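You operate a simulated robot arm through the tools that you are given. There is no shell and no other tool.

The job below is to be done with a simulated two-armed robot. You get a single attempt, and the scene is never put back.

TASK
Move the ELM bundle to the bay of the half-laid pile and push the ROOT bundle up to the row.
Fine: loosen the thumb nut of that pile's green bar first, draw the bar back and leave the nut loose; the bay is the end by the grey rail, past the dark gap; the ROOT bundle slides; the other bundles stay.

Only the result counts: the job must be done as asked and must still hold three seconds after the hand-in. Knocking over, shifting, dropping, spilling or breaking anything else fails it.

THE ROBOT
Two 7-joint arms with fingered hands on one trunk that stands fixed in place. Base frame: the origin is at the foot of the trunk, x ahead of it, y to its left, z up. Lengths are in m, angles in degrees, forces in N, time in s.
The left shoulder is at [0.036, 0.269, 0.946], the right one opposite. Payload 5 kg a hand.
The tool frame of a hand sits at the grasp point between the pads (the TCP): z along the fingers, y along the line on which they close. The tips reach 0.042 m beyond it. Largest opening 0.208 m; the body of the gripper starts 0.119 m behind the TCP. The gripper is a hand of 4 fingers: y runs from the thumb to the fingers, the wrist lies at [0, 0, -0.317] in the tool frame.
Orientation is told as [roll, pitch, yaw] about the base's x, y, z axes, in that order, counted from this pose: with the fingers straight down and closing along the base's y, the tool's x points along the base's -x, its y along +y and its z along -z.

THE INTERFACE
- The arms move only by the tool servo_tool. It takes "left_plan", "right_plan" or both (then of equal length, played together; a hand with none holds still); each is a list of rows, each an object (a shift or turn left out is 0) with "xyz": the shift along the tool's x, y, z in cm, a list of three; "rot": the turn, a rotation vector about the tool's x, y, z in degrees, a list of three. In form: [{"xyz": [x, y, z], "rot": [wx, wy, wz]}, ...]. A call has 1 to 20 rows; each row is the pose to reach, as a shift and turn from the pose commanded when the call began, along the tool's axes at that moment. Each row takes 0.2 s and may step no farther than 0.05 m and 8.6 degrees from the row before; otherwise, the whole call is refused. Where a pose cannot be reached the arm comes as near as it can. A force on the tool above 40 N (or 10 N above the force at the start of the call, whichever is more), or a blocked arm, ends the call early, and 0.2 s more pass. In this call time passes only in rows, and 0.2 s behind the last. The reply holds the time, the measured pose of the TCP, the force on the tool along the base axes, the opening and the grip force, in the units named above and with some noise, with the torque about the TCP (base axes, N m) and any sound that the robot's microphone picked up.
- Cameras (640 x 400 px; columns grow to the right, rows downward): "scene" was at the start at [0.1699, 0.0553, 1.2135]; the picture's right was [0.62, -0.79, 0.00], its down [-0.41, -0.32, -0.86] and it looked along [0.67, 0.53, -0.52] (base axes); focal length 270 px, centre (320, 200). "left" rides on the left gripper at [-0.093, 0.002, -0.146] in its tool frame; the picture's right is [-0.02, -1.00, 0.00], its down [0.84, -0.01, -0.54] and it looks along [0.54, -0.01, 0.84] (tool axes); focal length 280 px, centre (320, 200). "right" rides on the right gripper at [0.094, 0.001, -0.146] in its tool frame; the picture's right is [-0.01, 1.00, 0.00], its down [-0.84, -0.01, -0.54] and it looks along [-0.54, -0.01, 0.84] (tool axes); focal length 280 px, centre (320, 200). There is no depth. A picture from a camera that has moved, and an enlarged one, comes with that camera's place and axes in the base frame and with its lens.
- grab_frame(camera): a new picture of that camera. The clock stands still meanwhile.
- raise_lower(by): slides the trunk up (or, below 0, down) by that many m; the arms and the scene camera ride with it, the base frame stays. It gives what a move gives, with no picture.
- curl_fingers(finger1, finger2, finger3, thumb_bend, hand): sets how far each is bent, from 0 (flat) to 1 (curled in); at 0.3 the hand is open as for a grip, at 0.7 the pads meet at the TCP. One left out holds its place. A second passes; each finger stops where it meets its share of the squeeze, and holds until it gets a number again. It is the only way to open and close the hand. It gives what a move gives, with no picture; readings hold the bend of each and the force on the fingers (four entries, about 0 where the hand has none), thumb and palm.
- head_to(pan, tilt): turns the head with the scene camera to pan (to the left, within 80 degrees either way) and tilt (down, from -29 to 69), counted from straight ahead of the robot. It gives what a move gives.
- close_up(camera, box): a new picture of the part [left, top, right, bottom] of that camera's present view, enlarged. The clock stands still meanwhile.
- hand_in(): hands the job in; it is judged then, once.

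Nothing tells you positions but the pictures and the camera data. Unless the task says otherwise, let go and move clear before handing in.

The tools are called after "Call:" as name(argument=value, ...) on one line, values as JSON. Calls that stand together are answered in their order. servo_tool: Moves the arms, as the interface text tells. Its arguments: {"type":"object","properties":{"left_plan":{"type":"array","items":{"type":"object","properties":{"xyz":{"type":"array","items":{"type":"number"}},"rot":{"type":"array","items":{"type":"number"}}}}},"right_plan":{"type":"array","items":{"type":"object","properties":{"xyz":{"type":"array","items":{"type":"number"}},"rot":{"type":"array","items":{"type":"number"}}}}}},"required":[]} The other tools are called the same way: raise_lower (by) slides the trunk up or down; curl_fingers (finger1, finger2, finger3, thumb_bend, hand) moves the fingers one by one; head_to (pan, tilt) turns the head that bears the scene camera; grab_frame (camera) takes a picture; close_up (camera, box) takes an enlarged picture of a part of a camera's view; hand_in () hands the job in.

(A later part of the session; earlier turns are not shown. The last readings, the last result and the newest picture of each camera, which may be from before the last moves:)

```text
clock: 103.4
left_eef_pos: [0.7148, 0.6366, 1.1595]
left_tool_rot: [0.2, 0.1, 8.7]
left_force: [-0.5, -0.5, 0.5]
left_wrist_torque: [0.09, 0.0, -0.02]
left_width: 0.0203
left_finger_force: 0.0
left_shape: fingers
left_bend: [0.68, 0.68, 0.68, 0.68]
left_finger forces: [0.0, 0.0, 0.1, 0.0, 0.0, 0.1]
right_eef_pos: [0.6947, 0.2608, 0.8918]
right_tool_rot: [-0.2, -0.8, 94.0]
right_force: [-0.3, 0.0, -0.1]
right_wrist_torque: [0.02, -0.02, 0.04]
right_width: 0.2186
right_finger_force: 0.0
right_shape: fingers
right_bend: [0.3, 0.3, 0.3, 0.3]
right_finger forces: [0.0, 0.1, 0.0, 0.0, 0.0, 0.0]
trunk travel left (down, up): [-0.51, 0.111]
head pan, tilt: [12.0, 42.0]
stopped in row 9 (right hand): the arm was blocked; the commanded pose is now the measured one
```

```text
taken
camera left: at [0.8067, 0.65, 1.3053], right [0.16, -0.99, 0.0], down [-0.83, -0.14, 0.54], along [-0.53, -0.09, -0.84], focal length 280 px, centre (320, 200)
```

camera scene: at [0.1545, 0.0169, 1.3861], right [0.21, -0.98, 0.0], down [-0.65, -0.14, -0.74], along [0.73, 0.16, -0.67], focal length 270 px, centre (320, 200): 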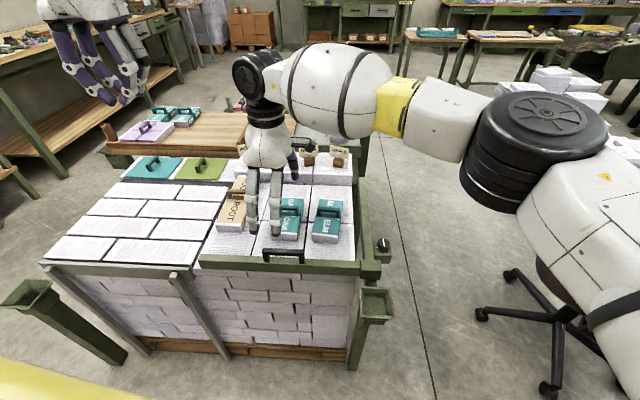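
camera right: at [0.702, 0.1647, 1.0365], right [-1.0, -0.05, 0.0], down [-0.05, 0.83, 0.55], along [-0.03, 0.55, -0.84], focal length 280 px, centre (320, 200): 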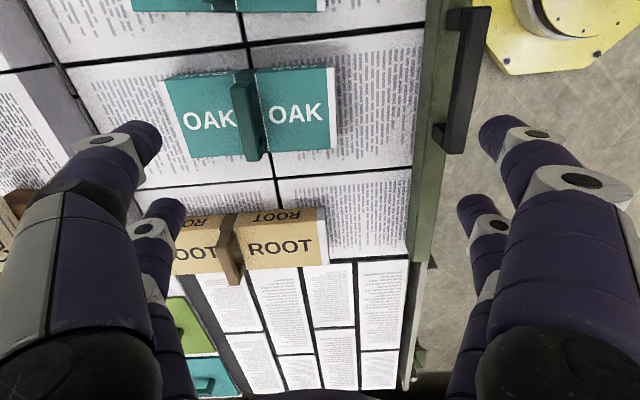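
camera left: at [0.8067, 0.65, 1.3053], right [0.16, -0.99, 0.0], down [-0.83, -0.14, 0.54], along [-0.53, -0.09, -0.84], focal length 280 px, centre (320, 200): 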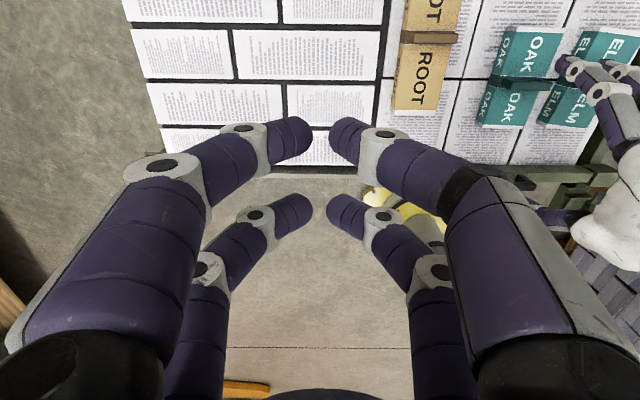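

The right arm reports being blocked. I'd like to understand both arms' postures, so I'll turn the head to look at each arm.

Call:
head_to(pan=75, tilt=25)

Call:
grab_frame(camera="scene")

Call:
head_to(pan=-60, tilt=30)

Call:
grab_frame(camera="scene")

```text
clock: 104.8
left_eef_pos: [0.7137, 0.6363, 1.1584]
left_tool_rot: [0.2, 0.3, 8.6]
left_force: [-0.7, -0.2, -0.1]
left_wrist_torque: [-0.02, 0.0, 0.0]
left_width: 0.0201
left_finger_force: 0.1
left_shape: fingers
left_bend: [0.68, 0.68, 0.68, 0.68]
left_finger forces: [0.2, 0.0, 0.0, 0.1, 0.0, 0.0]
right_eef_pos: [0.6967, 0.2597, 0.8918]
right_tool_rot: [-0.3, -0.7, 94.0]
right_force: [0.2, -0.6, -0.5]
right_wrist_torque: [-0.01, -0.04, -0.03]
right_width: 0.2188
right_finger_force: 0.0
right_shape: fingers
right_bend: [0.3, 0.3, 0.3, 0.3]
right_finger forces: [0.0, 0.0, 0.1, 0.1, 0.0, 0.1]
trunk travel left (down, up): [-0.51, 0.111]
head pan, tilt: [75.0, 25.0]
```

```text
taken
camera scene: at [0.0968, 0.0887, 1.4123], right [0.97, -0.26, 0.0], down [-0.11, -0.41, -0.91], along [0.24, 0.88, -0.42], focal length 270 px, centre (320, 200)
```

scene: 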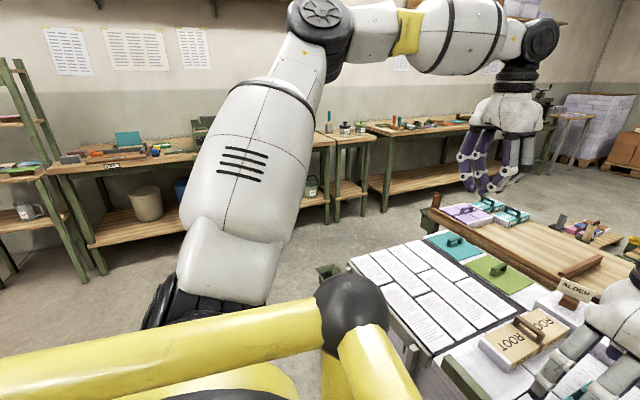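

```text
clock: 106.9
left_eef_pos: [0.7148, 0.6372, 1.1593]
left_tool_rot: [0.1, 0.4, 8.6]
left_force: [0.0, -0.2, -0.1]
left_wrist_torque: [0.01, 0.0, 0.03]
left_width: 0.0203
left_finger_force: 0.1
left_shape: fingers
left_bend: [0.68, 0.68, 0.68, 0.68]
left_finger forces: [0.0, 0.0, 0.0, 0.1, 0.0, 0.0]
right_eef_pos: [0.6972, 0.2607, 0.8924]
right_tool_rot: [-0.3, -0.8, 94.0]
right_force: [0.0, 0.8, -0.2]
right_wrist_torque: [0.0, 0.01, 0.03]
right_width: 0.2188
right_finger_force: 0.0
right_shape: fingers
right_bend: [0.3, 0.3, 0.3, 0.3]
right_finger forces: [0.0, 0.0, 0.0, 0.0, 0.0, 0.0]
trunk travel left (down, up): [-0.51, 0.111]
head pan, tilt: [-60.0, 30.0]
```

```text
taken
camera scene: at [0.1181, -0.0786, 1.4043], right [-0.87, -0.5, 0.0], down [-0.25, 0.43, -0.87], along [0.43, -0.75, -0.5], focal length 270 px, centre (320, 200)
```

scene: 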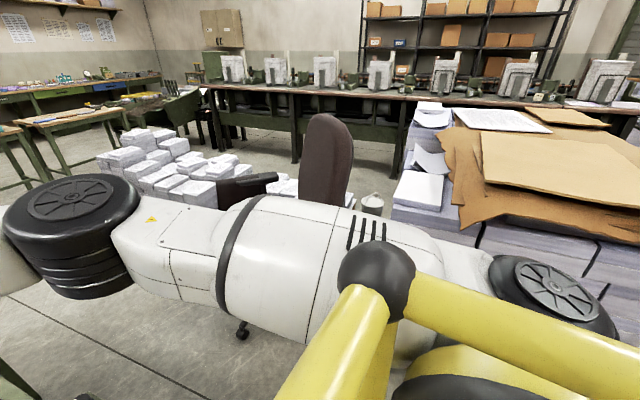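

Now it is clear: the yellow chest frame's ball corners block the upper arms from swinging inward, and the left elbow is up. If I swivel the left elbow outward it should reach ELM. I'll first withdraw the right arm, then turn the left hand strongly clockwise to coax its elbow outward.

Call:
servo_tool(right_plan=[{"xyz": [3.5, 0, -2], "rot": [0, 0, 7.5]}, {"xyz": [7, 0, -4], "rot": [0, 0, 15]}, {"xyz": [10.5, 0, -6], "rot": [0, 0, 22.5]}, {"xyz": [14, 0, -8], "rot": [0, 0, 30]}, {"xyz": [17.5, 0, -10], "rot": [0, 0, 37.5]}, {"xyz": [21, 0, -12], "rot": [0, 0, 45]}, {"xyz": [25, 0, -12], "rot": [0, 0, 52.5]}, {"xyz": [29, 0, -12], "rot": [0, 0, 60]}, {"xyz": [33, -1, -12], "rot": [0, 0, 67.5]}, {"xyz": [37, -2, -12], "rot": [0, 0, 67.5]}, {"xyz": [41, -3, -12], "rot": [0, 0, 67.5]}])

Call:
servo_tool(left_plan=[{"xyz": [2, -3, 2], "rot": [0, 0, 8]}, {"xyz": [4, -6, 4], "rot": [0, 0, 16]}, {"xyz": [6, -9, 6], "rot": [0, 0, 24]}, {"xyz": [8, -12, 8], "rot": [0, 0, 32]}, {"xyz": [10, -15, 10], "rot": [0, 0, 40]}, {"xyz": [11, -17, 12], "rot": [0, 0, 48]}, {"xyz": [12, -17, 14], "rot": [0, 0, 56]}, {"xyz": [12, -17, 14], "rot": [0, 0, 64]}, {"xyz": [12, -17, 14], "rot": [0, 0, 72]}, {"xyz": [12, -17, 14], "rot": [0, 0, 80]}, {"xyz": [12, -17, 14], "rot": [0, 0, 88]}, {"xyz": [12, -17, 14], "rot": [0, 0, 96]}])

Call:
head_to(pan=75, tilt=25)

Call:
grab_frame(camera="scene")

```text
clock: 109.3
left_eef_pos: [0.7158, 0.6351, 1.1604]
left_tool_rot: [0.1, 0.2, 8.6]
left_force: [0.0, -0.8, 1.0]
left_wrist_torque: [0.17, -0.01, 0.03]
left_width: 0.0205
left_finger_force: 0.1
left_shape: fingers
left_bend: [0.68, 0.68, 0.68, 0.68]
left_finger forces: [0.1, 0.1, 0.1, 0.0, 0.1, 0.0]
right_eef_pos: [0.7537, -0.1462, 1.0056]
right_tool_rot: [0.6, -0.4, 26.8]
right_force: [0.1, -0.1, 0.0]
right_wrist_torque: [0.01, -0.05, -0.02]
right_width: 0.2187
right_finger_force: 0.0
right_shape: fingers
right_bend: [0.3, 0.3, 0.3, 0.3]
right_finger forces: [0.0, 0.1, 0.0, 0.0, 0.0, 0.0]
trunk travel left (down, up): [-0.51, 0.111]
head pan, tilt: [-60.0, 30.0]
```

```text
clock: 111.9
left_eef_pos: [0.6215, 0.4506, 1.0188]
left_tool_rot: [-0.3, 0.1, -87.6]
left_force: [0.0, 0.6, 0.9]
left_wrist_torque: [0.03, 0.02, 0.01]
left_width: 0.0201
left_finger_force: 0.1
left_shape: fingers
left_bend: [0.68, 0.68, 0.68, 0.68]
left_finger forces: [0.1, 0.1, 0.0, 0.0, 0.0, 0.0]
right_eef_pos: [0.7531, -0.1453, 1.006]
right_tool_rot: [0.5, -0.5, 26.8]
right_force: [0.3, -1.0, 0.2]
right_wrist_torque: [0.01, -0.02, -0.02]
right_width: 0.2188
right_finger_force: 0.1
right_shape: fingers
right_bend: [0.3, 0.3, 0.3, 0.3]
right_finger forces: [0.0, 0.0, 0.0, 0.0, 0.1, 0.0]
trunk travel left (down, up): [-0.51, 0.111]
head pan, tilt: [-60.0, 30.0]
```

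```text
clock: 114.1
left_eef_pos: [0.6213, 0.4519, 1.0206]
left_tool_rot: [-0.3, 0.2, -87.3]
left_force: [-0.5, 0.0, -0.5]
left_wrist_torque: [-0.03, 0.03, 0.03]
left_width: 0.0202
left_finger_force: 0.0
left_shape: fingers
left_bend: [0.68, 0.68, 0.68, 0.68]
left_finger forces: [0.1, 0.1, 0.0, 0.0, 0.0, 0.0]
right_eef_pos: [0.7519, -0.1447, 1.0058]
right_tool_rot: [0.5, -0.5, 26.8]
right_force: [0.4, -1.3, 0.3]
right_wrist_torque: [-0.01, 0.0, -0.01]
right_width: 0.2188
right_finger_force: 0.0
right_shape: fingers
right_bend: [0.3, 0.3, 0.3, 0.3]
right_finger forces: [0.0, 0.0, 0.0, 0.1, 0.0, 0.1]
trunk travel left (down, up): [-0.51, 0.111]
head pan, tilt: [75.0, 25.0]
```

```text
taken
camera scene: at [0.0968, 0.0887, 1.4123], right [0.97, -0.26, 0.0], down [-0.11, -0.41, -0.91], along [0.23, 0.88, -0.42], focal length 270 px, centre (320, 200)
```

scene: 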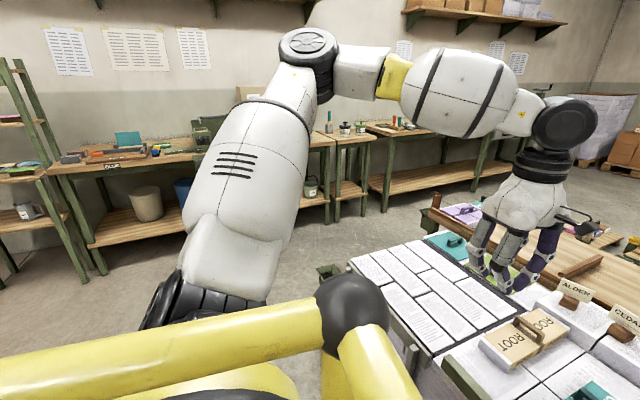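

The left wrist turns freely to -87°. I'll keep turning to find its limit and see whether the elbow moves outward.

Call:
servo_tool(left_plan=[{"rot": [0, 0, 8]}, {"rot": [0, 0, 16]}, {"rot": [0, 0, 24]}, {"rot": [0, 0, 32]}, {"rot": [0, 0, 40]}, {"rot": [0, 0, 48]}, {"rot": [0, 0, 56]}, {"rot": [0, 0, 64]}, {"rot": [0, 0, 72]}])

Call:
grab_frame(camera="scene")

```text
clock: 116.1
left_eef_pos: [0.5112, 0.3206, 1.0088]
left_tool_rot: [-1.5, 2.3, -154.8]
left_force: [0.6, 0.3, -0.6]
left_wrist_torque: [-0.03, 0.21, -0.02]
left_width: 0.0202
left_finger_force: 0.2
left_shape: fingers
left_bend: [0.68, 0.68, 0.68, 0.68]
left_finger forces: [0.0, 0.0, 0.1, 0.0, 0.0, 0.0]
left hand out of reach, approached as far as the arm can: row 6, 7, 8, 9
right_eef_pos: [0.7553, -0.1461, 1.0055]
right_tool_rot: [0.5, -0.3, 26.8]
right_force: [2.1, -0.3, -1.8]
right_wrist_torque: [0.07, 0.27, -0.01]
right_width: 0.2189
right_finger_force: 0.2
right_shape: fingers
right_bend: [0.3, 0.3, 0.3, 0.3]
right_finger forces: [0.1, 0.0, 0.1, 0.0, 0.1, 0.1]
trunk travel left (down, up): [-0.51, 0.111]
head pan, tilt: [75.0, 25.0]
```

```text
taken
camera scene: at [0.099, 0.0889, 1.4121], right [0.97, -0.26, 0.0], down [-0.11, -0.41, -0.91], along [0.23, 0.88, -0.42], focal length 270 px, centre (320, 200)
```

scene: 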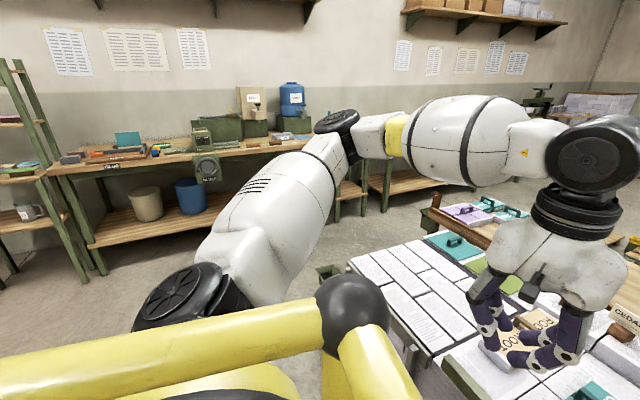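

The elbow has swung outward. Now I'll unwind the hand to yaw ≈ -87° (suits gripping ELM's handle along its length) while moving toward ELM.

Call:
servo_tool(left_plan=[{"xyz": [1, 2, 0], "rot": [-0.3, -0.5, -7.5]}, {"xyz": [2, 4, 0], "rot": [-0.6, -1, -15]}, {"xyz": [3.5, 7, 0], "rot": [-1, -1.5, -22.5]}, {"xyz": [5, 10, 0], "rot": [-1.3, -2, -30]}, {"xyz": [7, 13, 0], "rot": [-1.5, -2.3, -37.5]}, {"xyz": [9, 16, 0], "rot": [-1.5, -2.3, -45]}, {"xyz": [11, 19.5, 0], "rot": [-1.5, -2.3, -52.5]}, {"xyz": [12.5, 23, 1], "rot": [-1.5, -2.3, -60]}, {"xyz": [14.5, 26.5, 3], "rot": [-1.5, -2.3, -67.5]}, {"xyz": [16.3, 29.5, 6], "rot": [-1.5, -2.3, -67.5]}])

Call:
grab_frame(camera="scene")

Call:
grab_frame(camera="left")

```text
clock: 118.3
left_eef_pos: [0.7136, 0.2144, 0.9744]
left_tool_rot: [1.6, -0.5, -87.1]
left_force: [-0.4, -1.1, -1.1]
left_wrist_torque: [0.02, 0.01, 0.02]
left_width: 0.0201
left_finger_force: 0.1
left_shape: fingers
left_bend: [0.68, 0.68, 0.68, 0.68]
left_finger forces: [0.0, 0.0, 0.0, 0.0, 0.0, 0.0]
left hand out of reach, approached as far as the arm can: row 7, 8, 9, 10
right_eef_pos: [0.7539, -0.1452, 1.0067]
right_tool_rot: [0.5, -0.6, 26.8]
right_force: [0.5, -0.4, 0.1]
right_wrist_torque: [0.05, 0.01, 0.0]
right_width: 0.2189
right_finger_force: 0.0
right_shape: fingers
right_bend: [0.3, 0.3, 0.3, 0.3]
right_finger forces: [0.0, 0.0, 0.0, 0.0, 0.0, 0.1]
trunk travel left (down, up): [-0.51, 0.111]
head pan, tilt: [75.0, 25.0]
```

```text
taken
camera scene: at [0.0969, 0.0885, 1.4123], right [0.97, -0.26, 0.0], down [-0.11, -0.41, -0.91], along [0.23, 0.88, -0.42], focal length 270 px, centre (320, 200)
```

scene: 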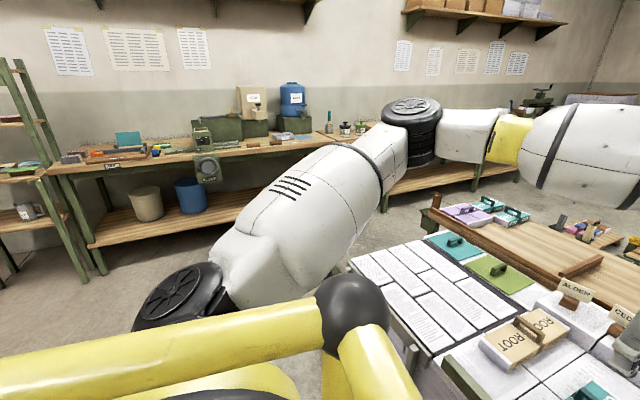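

```text
taken
camera left: at [0.713, 0.1206, 1.1218], right [-1.0, -0.06, -0.03], down [-0.07, 0.84, 0.53], along [-0.01, 0.53, -0.85], focal length 280 px, centre (320, 200)
```

left: 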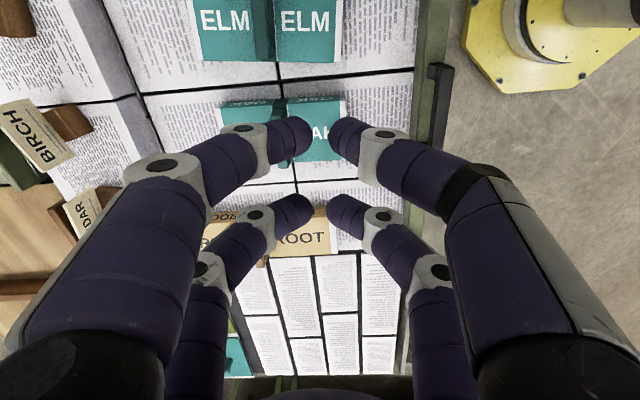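

The arm is now limited by wrist flexion (the hand wants its fingers to tip forward). A forward tilt is fine for pinching ELM's crossbar, so I'll tilt about 15° and try to reach above ELM.

Call:
servo_tool(left_plan=[{"rot": [-7, 0, 0]}, {"rot": [-13.5, 0, 0]}, {"xyz": [-2.5, 1.6, 0], "rot": [-13.5, 0, 0]}, {"xyz": [-5, 3.2, 0], "rot": [-13.5, 0, 0]}, {"xyz": [-7.5, 4.8, 1], "rot": [-13.5, 0, 0]}, {"xyz": [-9.5, 6.4, 3], "rot": [-13.5, 0, 0]}])

Call:
grab_frame(camera="left")

```text
clock: 119.7
left_eef_pos: [0.7289, 0.1874, 0.9697]
left_tool_rot: [15.2, -0.3, -87.2]
left_force: [-0.1, -0.2, 1.0]
left_wrist_torque: [0.01, 0.02, 0.02]
left_width: 0.0202
left_finger_force: 0.1
left_shape: fingers
left_bend: [0.68, 0.68, 0.68, 0.68]
left_finger forces: [0.0, 0.0, 0.0, 0.0, 0.0, 0.1]
left hand out of reach, approached as far as the arm can: row 4, 5, 6
right_eef_pos: [0.7529, -0.145, 1.007]
right_tool_rot: [0.5, -0.5, 26.8]
right_force: [0.4, 0.0, 0.2]
right_wrist_torque: [-0.03, -0.03, 0.01]
right_width: 0.2186
right_finger_force: 0.0
right_shape: fingers
right_bend: [0.3, 0.3, 0.3, 0.3]
right_finger forces: [0.0, 0.1, 0.1, 0.0, 0.0, 0.0]
trunk travel left (down, up): [-0.51, 0.111]
head pan, tilt: [75.0, 25.0]
```

```text
taken
camera left: at [0.6962, 0.0915, 1.1112], right [-0.96, -0.06, -0.26], down [-0.19, 0.84, 0.51], along [0.19, 0.54, -0.82], focal length 280 px, centre (320, 200)
```

left: 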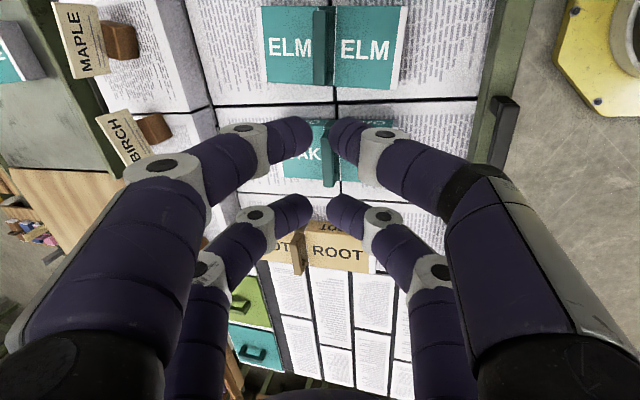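

The left wrist itself is bounded there regardless of tilt. A simple fix: the right hand lifts ELM by its handle and sets it down a little nearer and more to the left within its own column, where a modest left-hand tilt suffices. First I'll withdraw the left hand.

Call:
servo_tool(left_plan=[{"xyz": [3.3, -1.7, -1.5], "rot": [3, 0, 0]}, {"xyz": [6.7, -3.5, -3], "rot": [6, 0, 0]}, {"xyz": [10, -5.2, -4.5], "rot": [9, 0, 0]}, {"xyz": [13.4, -7, -6], "rot": [12, 0, 0]}, {"xyz": [16.8, -8.7, -7.5], "rot": [15, 0, 0]}, {"xyz": [20, -10.5, -9], "rot": [15, 0, 0]}, {"xyz": [23.5, -12.2, -10.5], "rot": [15, 0, 0]}, {"xyz": [26.8, -14, -12], "rot": [15, 0, 0]}])

Call:
head_to(pan=12, tilt=42)

Call:
raise_lower(by=-0.1)

Call:
grab_frame(camera="scene")

```text
clock: 121.5
left_eef_pos: [0.5523, 0.4459, 1.0467]
left_tool_rot: [0.1, -0.4, -87.2]
left_force: [0.1, 1.0, -0.2]
left_wrist_torque: [-0.09, -0.04, -0.01]
left_width: 0.02
left_finger_force: 0.1
left_shape: fingers
left_bend: [0.68, 0.68, 0.68, 0.68]
left_finger forces: [0.0, 0.1, 0.1, 0.0, 0.0, 0.0]
right_eef_pos: [0.7525, -0.1453, 1.0075]
right_tool_rot: [0.4, -0.5, 26.9]
right_force: [-1.0, 0.9, 1.3]
right_wrist_torque: [-0.09, -0.1, 0.01]
right_width: 0.2188
right_finger_force: 0.1
right_shape: fingers
right_bend: [0.3, 0.3, 0.3, 0.3]
right_finger forces: [0.0, 0.0, 0.1, 0.0, 0.0, 0.0]
trunk travel left (down, up): [-0.51, 0.111]
head pan, tilt: [75.0, 25.0]
```

```text
clock: 122.8
left_eef_pos: [0.5536, 0.4452, 1.0468]
left_tool_rot: [0.1, -0.3, -87.3]
left_force: [-0.2, -0.3, 0.2]
left_wrist_torque: [0.01, -0.02, 0.02]
left_width: 0.0203
left_finger_force: 0.1
left_shape: fingers
left_bend: [0.68, 0.68, 0.68, 0.68]
left_finger forces: [0.0, 0.1, 0.1, 0.0, 0.0, 0.0]
right_eef_pos: [0.7517, -0.1459, 1.0054]
right_tool_rot: [0.5, -0.5, 26.9]
right_force: [-0.4, 0.5, 0.0]
right_wrist_torque: [0.03, 0.05, 0.0]
right_width: 0.2186
right_finger_force: 0.1
right_shape: fingers
right_bend: [0.3, 0.3, 0.3, 0.3]
right_finger forces: [0.1, 0.0, 0.1, 0.1, 0.1, 0.0]
trunk travel left (down, up): [-0.51, 0.111]
head pan, tilt: [12.0, 42.0]
```

```text
clock: 124.2
left_eef_pos: [0.5511, 0.4446, 0.9474]
left_tool_rot: [0.2, -0.3, -87.3]
left_force: [-0.3, -0.1, 0.3]
left_wrist_torque: [-0.01, -0.04, 0.04]
left_width: 0.02
left_finger_force: 0.0
left_shape: fingers
left_bend: [0.68, 0.68, 0.68, 0.68]
left_finger forces: [0.0, 0.0, 0.0, 0.0, 0.0, 0.0]
right_eef_pos: [0.7521, -0.1435, 0.9083]
right_tool_rot: [0.5, -0.5, 26.8]
right_force: [-0.7, -0.4, -0.2]
right_wrist_torque: [-0.02, -0.08, -0.03]
right_width: 0.2187
right_finger_force: 0.0
right_shape: fingers
right_bend: [0.3, 0.3, 0.3, 0.3]
right_finger forces: [0.0, 0.0, 0.0, 0.0, 0.1, 0.0]
trunk travel left (down, up): [-0.41, 0.211]
head pan, tilt: [12.0, 42.0]
```

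```text
taken
camera scene: at [0.1626, 0.017, 1.285], right [0.21, -0.98, 0.0], down [-0.65, -0.14, -0.74], along [0.73, 0.15, -0.67], focal length 270 px, centre (320, 200)
```

scene: 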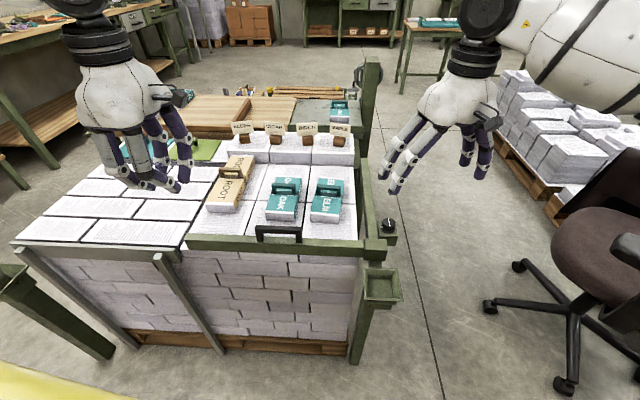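

Now the right hand goes over ELM's handle at yaw ≈ 93°, digits partly closed.

Call:
servo_tool(right_plan=[{"xyz": [-1.66, 2.48, -2], "rot": [0.5, 0.5, -7.3]}, {"xyz": [-3.31, 4.96, -3], "rot": [0.5, 0.5, -14.6]}, {"xyz": [-4.97, 7.44, -3], "rot": [0.5, 0.5, -22]}, {"xyz": [-6.63, 9.92, -3], "rot": [0.5, 0.5, -29.3]}, {"xyz": [-8.28, 12.4, -3], "rot": [0.5, 0.5, -36.6]}, {"xyz": [-9.94, 14.89, -3], "rot": [0.5, 0.5, -43.9]}, {"xyz": [-11.6, 17.37, -3], "rot": [0.5, 0.5, -51.3]}, {"xyz": [-13.25, 19.85, -2], "rot": [0.5, 0.5, -58.6]}, {"xyz": [-14.91, 22.33, 0], "rot": [0.5, 0.5, -65.9]}])

Call:
curl_fingers(hand="right", finger1=0.58, finger2=0.58, finger3=0.58, thumb_bend=0.58)

Call:
close_up(camera="right", box=[160, 20, 480, 260])

Call:
close_up(camera="scene", box=[240, 100, 400, 220])

```text
clock: 126.2
left_eef_pos: [0.5519, 0.4464, 0.9447]
left_tool_rot: [0.1, -0.4, -87.3]
left_force: [0.6, 0.4, -0.8]
left_wrist_torque: [-0.1, 0.0, -0.01]
left_width: 0.0202
left_finger_force: 0.1
left_shape: fingers
left_bend: [0.68, 0.68, 0.68, 0.68]
left_finger forces: [0.0, 0.1, 0.0, 0.0, 0.0, 0.0]
right_eef_pos: [0.7865, 0.125, 0.9099]
right_tool_rot: [-0.4, 0.0, 92.9]
right_force: [0.6, -0.5, 0.1]
right_wrist_torque: [0.04, 0.07, 0.01]
right_width: 0.2186
right_finger_force: 0.0
right_shape: fingers
right_bend: [0.3, 0.3, 0.3, 0.3]
right_finger forces: [0.0, 0.0, 0.0, 0.0, 0.0, 0.0]
trunk travel left (down, up): [-0.41, 0.211]
head pan, tilt: [12.0, 42.0]
```

```text
clock: 127.2
left_eef_pos: [0.5515, 0.4458, 0.946]
left_tool_rot: [0.1, -0.3, -87.3]
left_force: [0.0, -0.4, 0.0]
left_wrist_torque: [0.0, -0.04, 0.0]
left_width: 0.0203
left_finger_force: 0.2
left_shape: fingers
left_bend: [0.68, 0.68, 0.68, 0.68]
left_finger forces: [0.1, 0.1, 0.0, 0.1, 0.1, 0.0]
right_eef_pos: [0.7849, 0.1237, 0.9101]
right_tool_rot: [-0.3, 0.0, 92.9]
right_force: [0.1, 0.2, -0.4]
right_wrist_torque: [-0.01, 0.0, 0.0]
right_width: 0.0763
right_finger_force: 0.2
right_shape: fingers
right_bend: [0.57, 0.57, 0.57, 0.57]
right_finger forces: [0.0, 0.0, 0.0, 0.1, 0.0, 0.1]
trunk travel left (down, up): [-0.41, 0.211]
head pan, tilt: [12.0, 42.0]
```

```text
1.67 times, centred on (320, 140) of right
camera zoom: at [0.7881, 0.0303, 1.0555], right [-1.0, -0.03, -0.01], down [-0.03, 0.84, 0.54], along [-0.01, 0.54, -0.84], focal length 467 px, centre (320, 300)
```

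zoom: 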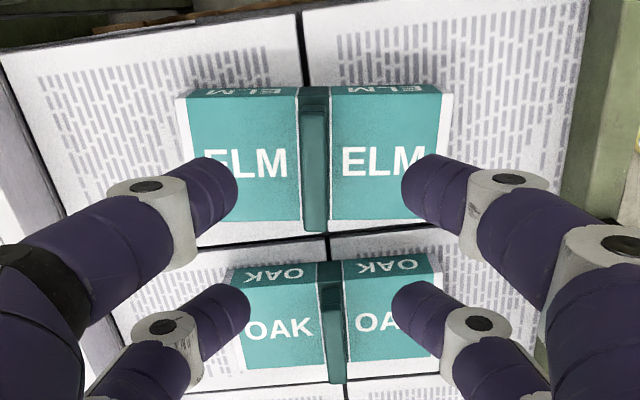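

```text
3.33 times, centred on (320, 160) of scene
camera zoom: at [0.1633, 0.0172, 1.2846], right [0.21, -0.98, 0.0], down [-0.65, -0.14, -0.74], along [0.73, 0.15, -0.67], focal length 899 px, centre (320, 333)
```

zoom: 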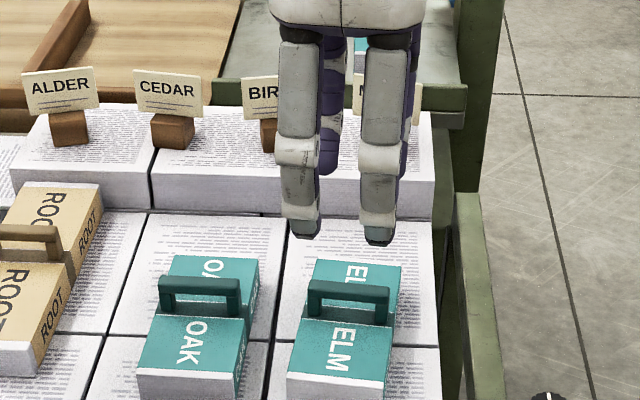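

The handle is almost centred. I'll descend over it and check before pinching.

Call:
servo_tool(right_plan=[{"xyz": [0.3, -0.3, 4]}, {"xyz": [0.3, -0.3, 8]}, {"xyz": [0.3, -0.3, 11]}, {"xyz": [0.3, -0.3, 12.5]}])

Call:
close_up(camera="right", box=[160, 20, 480, 260])

Call:
close_up(camera="scene", box=[280, 130, 380, 230])

```text
clock: 128.2
left_eef_pos: [0.5515, 0.4466, 0.948]
left_tool_rot: [0.3, -0.3, -87.4]
left_force: [0.1, 0.1, 0.1]
left_wrist_torque: [-0.02, 0.0, 0.0]
left_width: 0.0203
left_finger_force: 0.1
left_shape: fingers
left_bend: [0.68, 0.68, 0.68, 0.68]
left_finger forces: [0.0, 0.1, 0.1, 0.0, 0.0, 0.0]
right_eef_pos: [0.7879, 0.1197, 0.7868]
right_tool_rot: [-0.5, 0.0, 92.6]
right_force: [-0.7, -1.6, 13.1]
right_wrist_torque: [-0.17, 0.65, 0.09]
right_width: 0.0763
right_finger_force: 5.7
right_shape: fingers
right_bend: [0.57, 0.57, 0.57, 0.57]
right_finger forces: [6.8, 6.1, 0.0, 0.0, 0.0, 0.1]
trunk travel left (down, up): [-0.41, 0.211]
head pan, tilt: [12.0, 42.0]
```

```text
1.67 times, centred on (320, 140) of right
camera zoom: at [0.7919, 0.0254, 0.9329], right [-1.0, -0.03, -0.01], down [-0.03, 0.84, 0.54], along [-0.01, 0.54, -0.84], focal length 467 px, centre (320, 300)
```

zoom: 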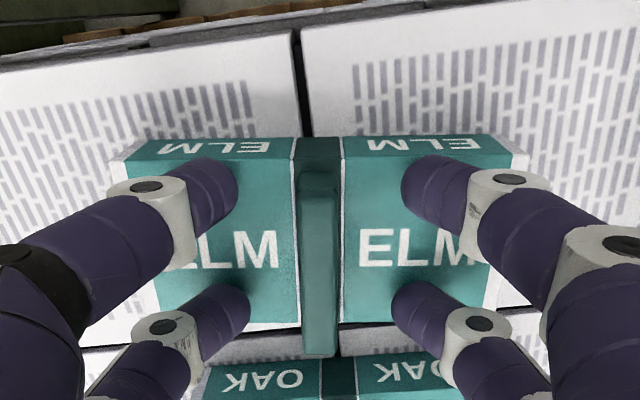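

```text
4.00 times, centred on (330, 180) of scene
camera zoom: at [0.1624, 0.0169, 1.285], right [0.21, -0.98, 0.0], down [-0.65, -0.14, -0.74], along [0.73, 0.15, -0.67], focal length 1079 px, centre (280, 280)
```

zoom: 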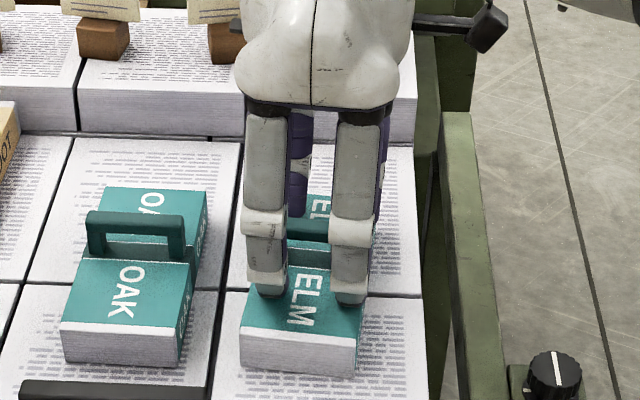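

Two fingertips just touch ELM's top. I'll raise 4 mm and pinch the handle.

Call:
servo_tool(right_plan=[{"xyz": [0, 0, -0.5]}])

Call:
curl_fingers(hand="right", finger1=0.75, finger2=0.75, finger3=0.75, thumb_bend=0.75)

Call:
close_up(camera="right", box=[160, 20, 480, 260])

```text
clock: 128.6
left_eef_pos: [0.5511, 0.4468, 0.9471]
left_tool_rot: [0.2, -0.3, -87.3]
left_force: [-0.8, -0.2, -0.2]
left_wrist_torque: [-0.04, -0.03, 0.01]
left_width: 0.0203
left_finger_force: 0.1
left_shape: fingers
left_bend: [0.68, 0.68, 0.68, 0.68]
left_finger forces: [0.1, 0.1, 0.0, 0.0, 0.0, 0.1]
right_eef_pos: [0.7875, 0.1192, 0.7899]
right_tool_rot: [-0.4, -0.1, 92.9]
right_force: [-0.4, -0.1, 0.4]
right_wrist_torque: [0.03, -0.03, -0.04]
right_width: 0.076
right_finger_force: 0.1
right_shape: fingers
right_bend: [0.57, 0.57, 0.57, 0.57]
right_finger forces: [0.0, 0.1, 0.0, 0.0, 0.0, 0.0]
trunk travel left (down, up): [-0.41, 0.211]
head pan, tilt: [12.0, 42.0]
```

```text
clock: 129.6
left_eef_pos: [0.5509, 0.4475, 0.946]
left_tool_rot: [0.1, -0.3, -87.2]
left_force: [-0.7, 0.2, -1.2]
left_wrist_torque: [0.02, -0.02, 0.0]
left_width: 0.0204
left_finger_force: 0.0
left_shape: fingers
left_bend: [0.68, 0.68, 0.68, 0.68]
left_finger forces: [0.0, 0.1, 0.1, 0.0, 0.0, 0.0]
right_eef_pos: [0.7887, 0.1198, 0.79]
right_tool_rot: [-0.4, 0.0, 92.6]
right_force: [-0.7, 0.1, -1.9]
right_wrist_torque: [0.0, 0.07, 0.0]
right_width: 0.0204
right_finger_force: 24.5
right_shape: fingers
right_bend: [0.66, 0.67, 0.67, 0.68]
right_finger forces: [13.0, 11.6, 9.9, 0.0, 14.3, 0.0]
trunk travel left (down, up): [-0.41, 0.211]
head pan, tilt: [12.0, 42.0]
```

```text
1.67 times, centred on (320, 140) of right
camera zoom: at [0.7917, 0.0261, 0.9359], right [-1.0, -0.03, -0.01], down [-0.03, 0.84, 0.54], along [-0.01, 0.54, -0.84], focal length 467 px, centre (320, 300)
```

zoom: 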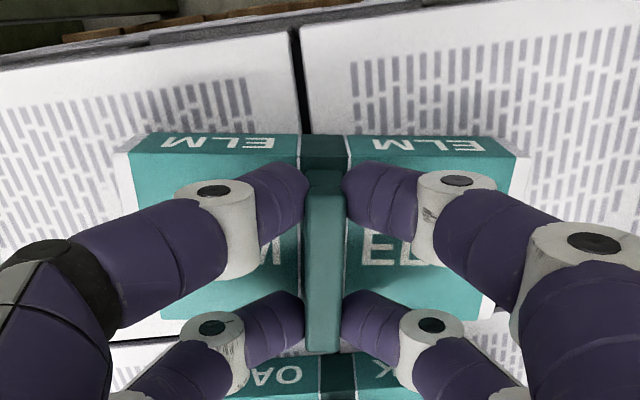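

Both digit pairs hold the crossbar firmly (≈12 N each). I'll lift ELM 3 cm and look before shifting it.

Call:
servo_tool(right_plan=[{"xyz": [0, 0, -1]}, {"xyz": [0, 0, -2]}, {"xyz": [0, 0, -3.5]}])

Call:
close_up(camera="scene", box=[260, 120, 400, 240])

```text
clock: 130.4
left_eef_pos: [0.5515, 0.4468, 0.947]
left_tool_rot: [0.2, -0.3, -87.2]
left_force: [-0.8, 0.4, -0.5]
left_wrist_torque: [0.03, -0.02, 0.02]
left_width: 0.0204
left_finger_force: 0.1
left_shape: fingers
left_bend: [0.68, 0.68, 0.68, 0.68]
left_finger forces: [0.0, 0.1, 0.1, 0.0, 0.0, 0.0]
right_eef_pos: [0.7894, 0.1173, 0.8247]
right_tool_rot: [-0.4, -0.1, 92.8]
right_force: [-1.0, -0.4, -1.5]
right_wrist_torque: [-0.05, -0.03, 0.02]
right_width: 0.0206
right_finger_force: 24.9
right_shape: fingers
right_bend: [0.66, 0.67, 0.67, 0.68]
right_finger forces: [13.2, 11.4, 10.1, 0.0, 14.3, 0.0]
trunk travel left (down, up): [-0.41, 0.211]
head pan, tilt: [12.0, 42.0]
```

```text
3.33 times, centred on (330, 180) of scene
camera zoom: at [0.163, 0.0171, 1.2847], right [0.21, -0.98, 0.0], down [-0.65, -0.14, -0.74], along [0.73, 0.15, -0.67], focal length 899 px, centre (287, 267)
```

zoom: 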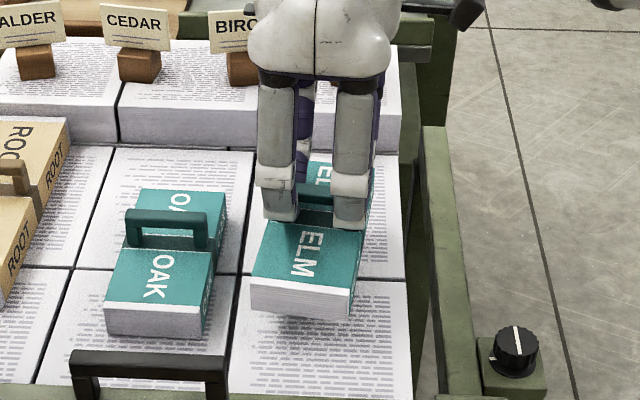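

ELM lifts level and is light. I'll carry it to the nearer-left spot in its column and align it with the pile, then set it down.

Call:
servo_tool(right_plan=[{"xyz": [-1.0, 2.9, 0], "rot": [0, 0, -2]}, {"xyz": [-2.1, 5.8, 0], "rot": [0, 0, -4]}, {"xyz": [-3.25, 8.8, 0], "rot": [0, 0, -6.1]}])

Call:
grab_frame(camera="right")

Call:
close_up(camera="scene", box=[240, 120, 400, 260])

```text
clock: 131.2
left_eef_pos: [0.5521, 0.4447, 0.9458]
left_tool_rot: [0.2, -0.4, -87.3]
left_force: [-0.4, 1.3, 0.5]
left_wrist_torque: [-0.04, 0.0, 0.0]
left_width: 0.0201
left_finger_force: 0.0
left_shape: fingers
left_bend: [0.68, 0.68, 0.68, 0.68]
left_finger forces: [0.1, 0.0, 0.0, 0.1, 0.1, 0.1]
right_eef_pos: [0.6979, 0.1491, 0.8241]
right_tool_rot: [-0.4, 0.0, 98.8]
right_force: [-0.6, -1.1, -2.7]
right_wrist_torque: [-0.01, 0.05, -0.03]
right_width: 0.0211
right_finger_force: 24.0
right_shape: fingers
right_bend: [0.65, 0.67, 0.67, 0.68]
right_finger forces: [13.2, 11.4, 10.1, 0.0, 14.3, 0.1]
trunk travel left (down, up): [-0.41, 0.211]
head pan, tilt: [12.0, 42.0]
```

```text
taken
camera right: at [0.7115, 0.0559, 0.9701], right [-0.99, -0.14, -0.01], down [-0.12, 0.83, 0.54], along [-0.07, 0.53, -0.84], focal length 280 px, centre (320, 200)
```

right: 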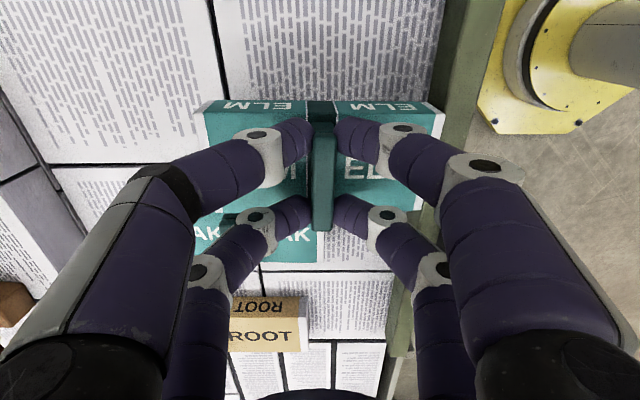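

```text
2.86 times, centred on (320, 190) of scene
camera zoom: at [0.1634, 0.0173, 1.2846], right [0.21, -0.98, 0.0], down [-0.65, -0.14, -0.74], along [0.73, 0.15, -0.67], focal length 771 px, centre (320, 229)
```

zoom: 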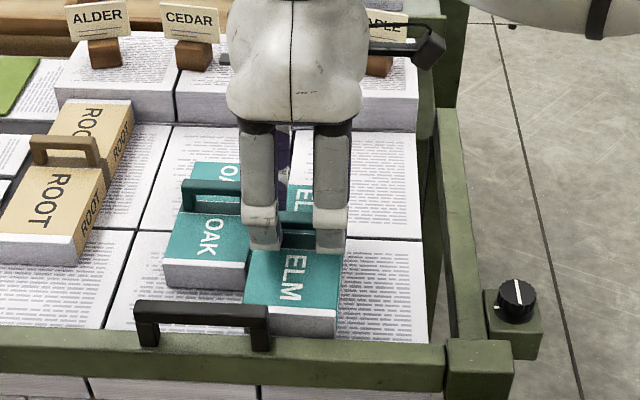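

Call:
servo_tool(right_plan=[{"xyz": [0, 0, 1.5]}, {"xyz": [0, 0, 2.8]}, {"xyz": [0, 0, 3.4]}])

Call:
close_up(camera="scene", box=[240, 120, 400, 260])

```text
clock: 132.0
left_eef_pos: [0.5522, 0.4451, 0.9462]
left_tool_rot: [0.1, -0.3, -87.3]
left_force: [-0.5, 0.5, 0.3]
left_wrist_torque: [0.01, 0.02, 0.0]
left_width: 0.0203
left_finger_force: 0.1
left_shape: fingers
left_bend: [0.68, 0.68, 0.68, 0.68]
left_finger forces: [0.0, 0.0, 0.0, 0.0, 0.1, 0.1]
right_eef_pos: [0.6992, 0.149, 0.7902]
right_tool_rot: [-0.3, 0.1, 98.8]
right_force: [1.1, -0.2, -1.3]
right_wrist_torque: [0.03, 0.11, -0.02]
right_width: 0.0208
right_finger_force: 24.6
right_shape: fingers
right_bend: [0.65, 0.67, 0.67, 0.68]
right_finger forces: [13.1, 11.5, 10.3, 0.1, 14.3, 0.1]
trunk travel left (down, up): [-0.41, 0.211]
head pan, tilt: [12.0, 42.0]
```

```text
2.86 times, centred on (320, 190) of scene
camera zoom: at [0.1633, 0.0171, 1.2846], right [0.21, -0.98, 0.0], down [-0.65, -0.14, -0.74], along [0.73, 0.15, -0.67], focal length 771 px, centre (320, 229)
```

zoom: 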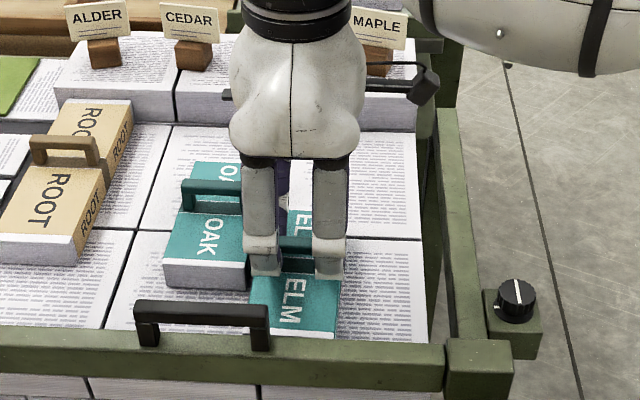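

Call:
servo_tool(right_plan=[{"xyz": [0, 0, 0.2]}])

Call:
close_up(camera="right", box=[160, 40, 480, 280])

```text
clock: 132.4
left_eef_pos: [0.5515, 0.4464, 0.9471]
left_tool_rot: [0.1, -0.3, -87.3]
left_force: [0.1, 0.3, 0.1]
left_wrist_torque: [0.02, -0.02, -0.02]
left_width: 0.0203
left_finger_force: 0.2
left_shape: fingers
left_bend: [0.68, 0.68, 0.68, 0.68]
left_finger forces: [0.1, 0.0, 0.0, 0.0, 0.0, 0.1]
right_eef_pos: [0.6996, 0.1481, 0.789]
right_tool_rot: [-0.3, 0.1, 98.8]
right_force: [1.2, 1.0, -1.1]
right_wrist_torque: [0.08, 0.1, -0.01]
right_width: 0.0206
right_finger_force: 24.6
right_shape: fingers
right_bend: [0.65, 0.67, 0.67, 0.68]
right_finger forces: [13.5, 11.1, 10.8, 0.0, 14.5, 0.0]
trunk travel left (down, up): [-0.41, 0.211]
head pan, tilt: [12.0, 42.0]
```

```text
1.67 times, centred on (320, 160) of right
camera zoom: at [0.7128, 0.056, 0.9346], right [-0.99, -0.14, -0.01], down [-0.12, 0.83, 0.54], along [-0.07, 0.53, -0.84], focal length 467 px, centre (320, 267)
```

zoom: 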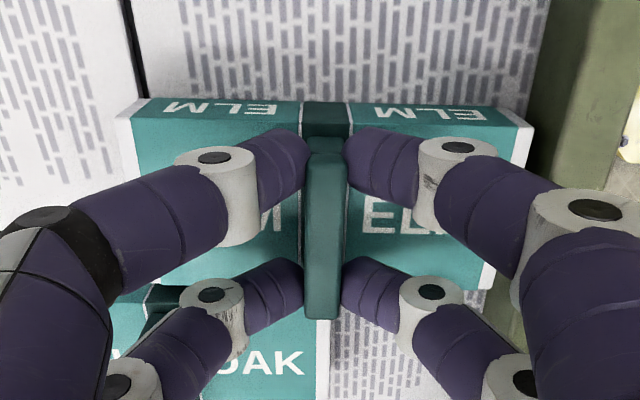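

ELM rests in place. I'll release it, lift the right hand clear and move it to the right.

Call:
curl_fingers(hand="right", finger1=0.6, finger2=0.6, finger3=0.6, thumb_bend=0.6)

Call:
servo_tool(right_plan=[{"xyz": [0, 0, -2]}, {"xyz": [0, 0, -5]}, {"xyz": [0, 0, -9]}, {"xyz": [0, 0, -13]}, {"xyz": [2, 0, -16], "rot": [0, 0, 7]}, {"xyz": [5, 0, -18], "rot": [0, 0, 14]}, {"xyz": [9, 0, -19], "rot": [0, 0, 21]}, {"xyz": [13, 0, -20], "rot": [0, 0, 28]}, {"xyz": [17, 0, -20], "rot": [0, 0, 35]}, {"xyz": [21, 0, -20], "rot": [0, 0, 42]}, {"xyz": [25, 0, -20], "rot": [0, 0, 49]}, {"xyz": [29, 0, -20], "rot": [0, 0, 56]}, {"xyz": [33, -1, -20], "rot": [0, 0, 63]}, {"xyz": [37, -2, -20], "rot": [0, 0, 70]}])

Call:
grab_frame(camera="scene")

Call:
close_up(camera="scene", box=[250, 150, 350, 250])

```text
clock: 133.4
left_eef_pos: [0.5521, 0.447, 0.9464]
left_tool_rot: [0.1, -0.2, -87.3]
left_force: [1.0, 0.8, -0.2]
left_wrist_torque: [0.04, 0.02, 0.01]
left_width: 0.0202
left_finger_force: 0.0
left_shape: fingers
left_bend: [0.68, 0.68, 0.68, 0.68]
left_finger forces: [0.0, 0.0, 0.1, 0.0, 0.0, 0.1]
right_eef_pos: [0.6992, 0.1488, 0.7889]
right_tool_rot: [-0.5, -0.1, 98.9]
right_force: [0.0, 0.3, 0.4]
right_wrist_torque: [0.0, 0.01, -0.02]
right_width: 0.0598
right_finger_force: 0.1
right_shape: fingers
right_bend: [0.6, 0.6, 0.6, 0.6]
right_finger forces: [0.0, 0.0, 0.0, 0.0, 0.0, 0.1]
trunk travel left (down, up): [-0.41, 0.211]
head pan, tilt: [12.0, 42.0]
```

```text
clock: 136.4
left_eef_pos: [0.5521, 0.4453, 0.9464]
left_tool_rot: [0.2, -0.2, -87.5]
left_force: [0.4, -1.1, 0.5]
left_wrist_torque: [0.09, 0.02, -0.01]
left_width: 0.0203
left_finger_force: 0.0
left_shape: fingers
left_bend: [0.68, 0.68, 0.68, 0.68]
left_finger forces: [0.0, 0.1, 0.0, 0.1, 0.0, 0.0]
right_eef_pos: [0.7779, -0.2156, 0.9908]
right_tool_rot: [-0.1, -0.3, 28.7]
right_force: [0.5, -0.6, -0.2]
right_wrist_torque: [0.01, -0.01, 0.01]
right_width: 0.06
right_finger_force: 0.0
right_shape: fingers
right_bend: [0.6, 0.6, 0.6, 0.6]
right_finger forces: [0.0, 0.1, 0.1, 0.1, 0.1, 0.1]
trunk travel left (down, up): [-0.41, 0.211]
head pan, tilt: [12.0, 42.0]
```

```text
taken
camera scene: at [0.1633, 0.0165, 1.2846], right [0.21, -0.98, 0.0], down [-0.65, -0.14, -0.74], along [0.73, 0.15, -0.67], focal length 270 px, centre (320, 200)
```

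scene: 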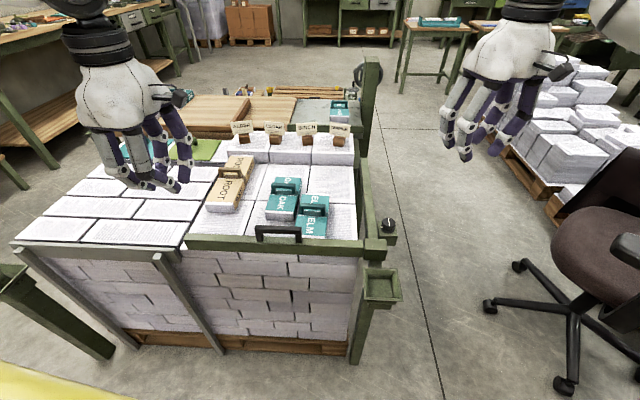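

```text
4.00 times, centred on (300, 200) of scene
camera zoom: at [0.1633, 0.0165, 1.2846], right [0.21, -0.98, 0.0], down [-0.65, -0.14, -0.74], along [0.73, 0.15, -0.67], focal length 1079 px, centre (400, 200)
```

zoom: 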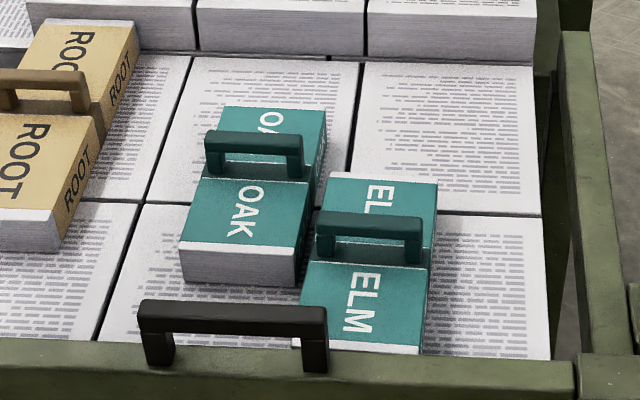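

ELM now stands beside OAK with its handle near (0.698, 0.149), and OAK is untouched. I'll bring the left hand toward it with digits part-open.

Call:
curl_fingers(hand="left", finger1=0.6, finger2=0.6, finger3=0.6, thumb_bend=0.6)

Call:
servo_tool(left_plan=[{"xyz": [-3.3, 1.65, 0], "rot": [0, 0, -1]}, {"xyz": [-6.7, 3.3, 0], "rot": [0, 0, -2]}, {"xyz": [-10, 5, 0.5], "rot": [0, 0, -3]}, {"xyz": [-13.3, 6.6, 1], "rot": [0, 0, -4]}, {"xyz": [-16.7, 8.3, 1.5], "rot": [0, 0, -5.2]}, {"xyz": [-20, 9.9, 2], "rot": [0, 0, -6.3]}])

Call:
servo_tool(left_plan=[{"xyz": [0, 0, 0], "rot": [0, -7, 0]}, {"xyz": [-1, 0, 0], "rot": [0, -14, 0]}, {"xyz": [-4, 1, 0.5], "rot": [0, -14, 0]}, {"xyz": [-7, 2, 1.5], "rot": [0, -14, 0]}, {"xyz": [-9.5, 2.5, 2.5], "rot": [0, -14, 0]}])

Call:
grab_frame(camera="left")

```text
clock: 137.4
left_eef_pos: [0.5514, 0.4469, 0.9466]
left_tool_rot: [0.1, -0.3, -87.3]
left_force: [-0.3, -0.1, -0.4]
left_wrist_torque: [0.01, -0.02, -0.02]
left_width: 0.0598
left_finger_force: 0.0
left_shape: fingers
left_bend: [0.6, 0.6, 0.6, 0.6]
left_finger forces: [0.0, 0.0, 0.0, 0.0, 0.0, 0.0]
right_eef_pos: [0.7767, -0.2123, 0.9896]
right_tool_rot: [-0.2, -0.3, 28.9]
right_force: [0.3, 0.7, 0.4]
right_wrist_torque: [-0.02, 0.01, 0.01]
right_width: 0.0599
right_finger_force: 0.1
right_shape: fingers
right_bend: [0.6, 0.6, 0.6, 0.6]
right_finger forces: [0.1, 0.0, 0.1, 0.1, 0.0, 0.0]
trunk travel left (down, up): [-0.41, 0.211]
head pan, tilt: [12.0, 42.0]
```

```text
clock: 138.8
left_eef_pos: [0.6603, 0.2495, 0.9273]
left_tool_rot: [0.1, -0.3, -81.0]
left_force: [-0.5, -0.3, 0.1]
left_wrist_torque: [0.06, 0.01, 0.02]
left_width: 0.0601
left_finger_force: 0.1
left_shape: fingers
left_bend: [0.6, 0.6, 0.6, 0.6]
left_finger forces: [0.1, 0.0, 0.0, 0.0, 0.0, 0.0]
right_eef_pos: [0.7778, -0.2149, 0.9888]
right_tool_rot: [-0.2, -0.3, 28.8]
right_force: [-0.6, -1.3, -2.1]
right_wrist_torque: [0.07, 0.05, 0.01]
right_width: 0.0599
right_finger_force: 0.0
right_shape: fingers
right_bend: [0.6, 0.6, 0.6, 0.6]
right_finger forces: [0.0, 0.1, 0.1, 0.1, 0.0, 0.0]
trunk travel left (down, up): [-0.41, 0.211]
head pan, tilt: [12.0, 42.0]
```

```text
clock: 140.0
left_eef_pos: [0.6979, 0.1598, 0.9041]
left_tool_rot: [0.1, -14.4, -81.0]
left_force: [-1.1, -0.4, 1.8]
left_wrist_torque: [0.08, -0.01, 0.02]
left_width: 0.0599
left_finger_force: 0.1
left_shape: fingers
left_bend: [0.6, 0.6, 0.6, 0.6]
left_finger forces: [0.1, 0.0, 0.0, 0.1, 0.0, 0.0]
right_eef_pos: [0.7771, -0.2164, 0.9884]
right_tool_rot: [-0.1, -0.3, 28.8]
right_force: [1.5, -1.2, -0.7]
right_wrist_torque: [0.05, 0.06, 0.01]
right_width: 0.0598
right_finger_force: 0.0
right_shape: fingers
right_bend: [0.6, 0.6, 0.6, 0.6]
right_finger forces: [0.0, 0.0, 0.1, 0.0, 0.1, 0.0]
trunk travel left (down, up): [-0.41, 0.211]
head pan, tilt: [12.0, 42.0]
```

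```text
taken
camera left: at [0.7079, 0.1047, 1.0688], right [-0.99, -0.17, 0.0], down [-0.16, 0.94, 0.31], along [-0.05, 0.31, -0.95], focal length 280 px, centre (320, 200)
```

left: 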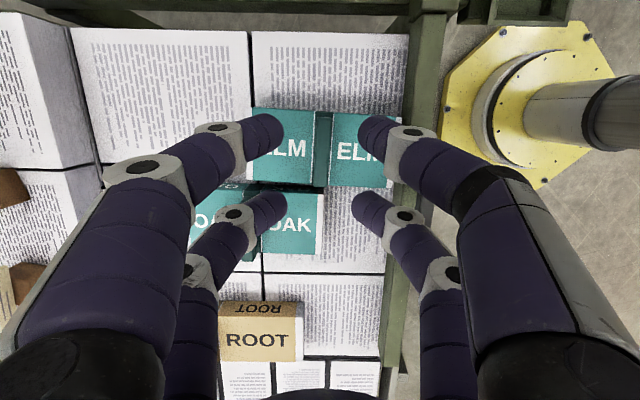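

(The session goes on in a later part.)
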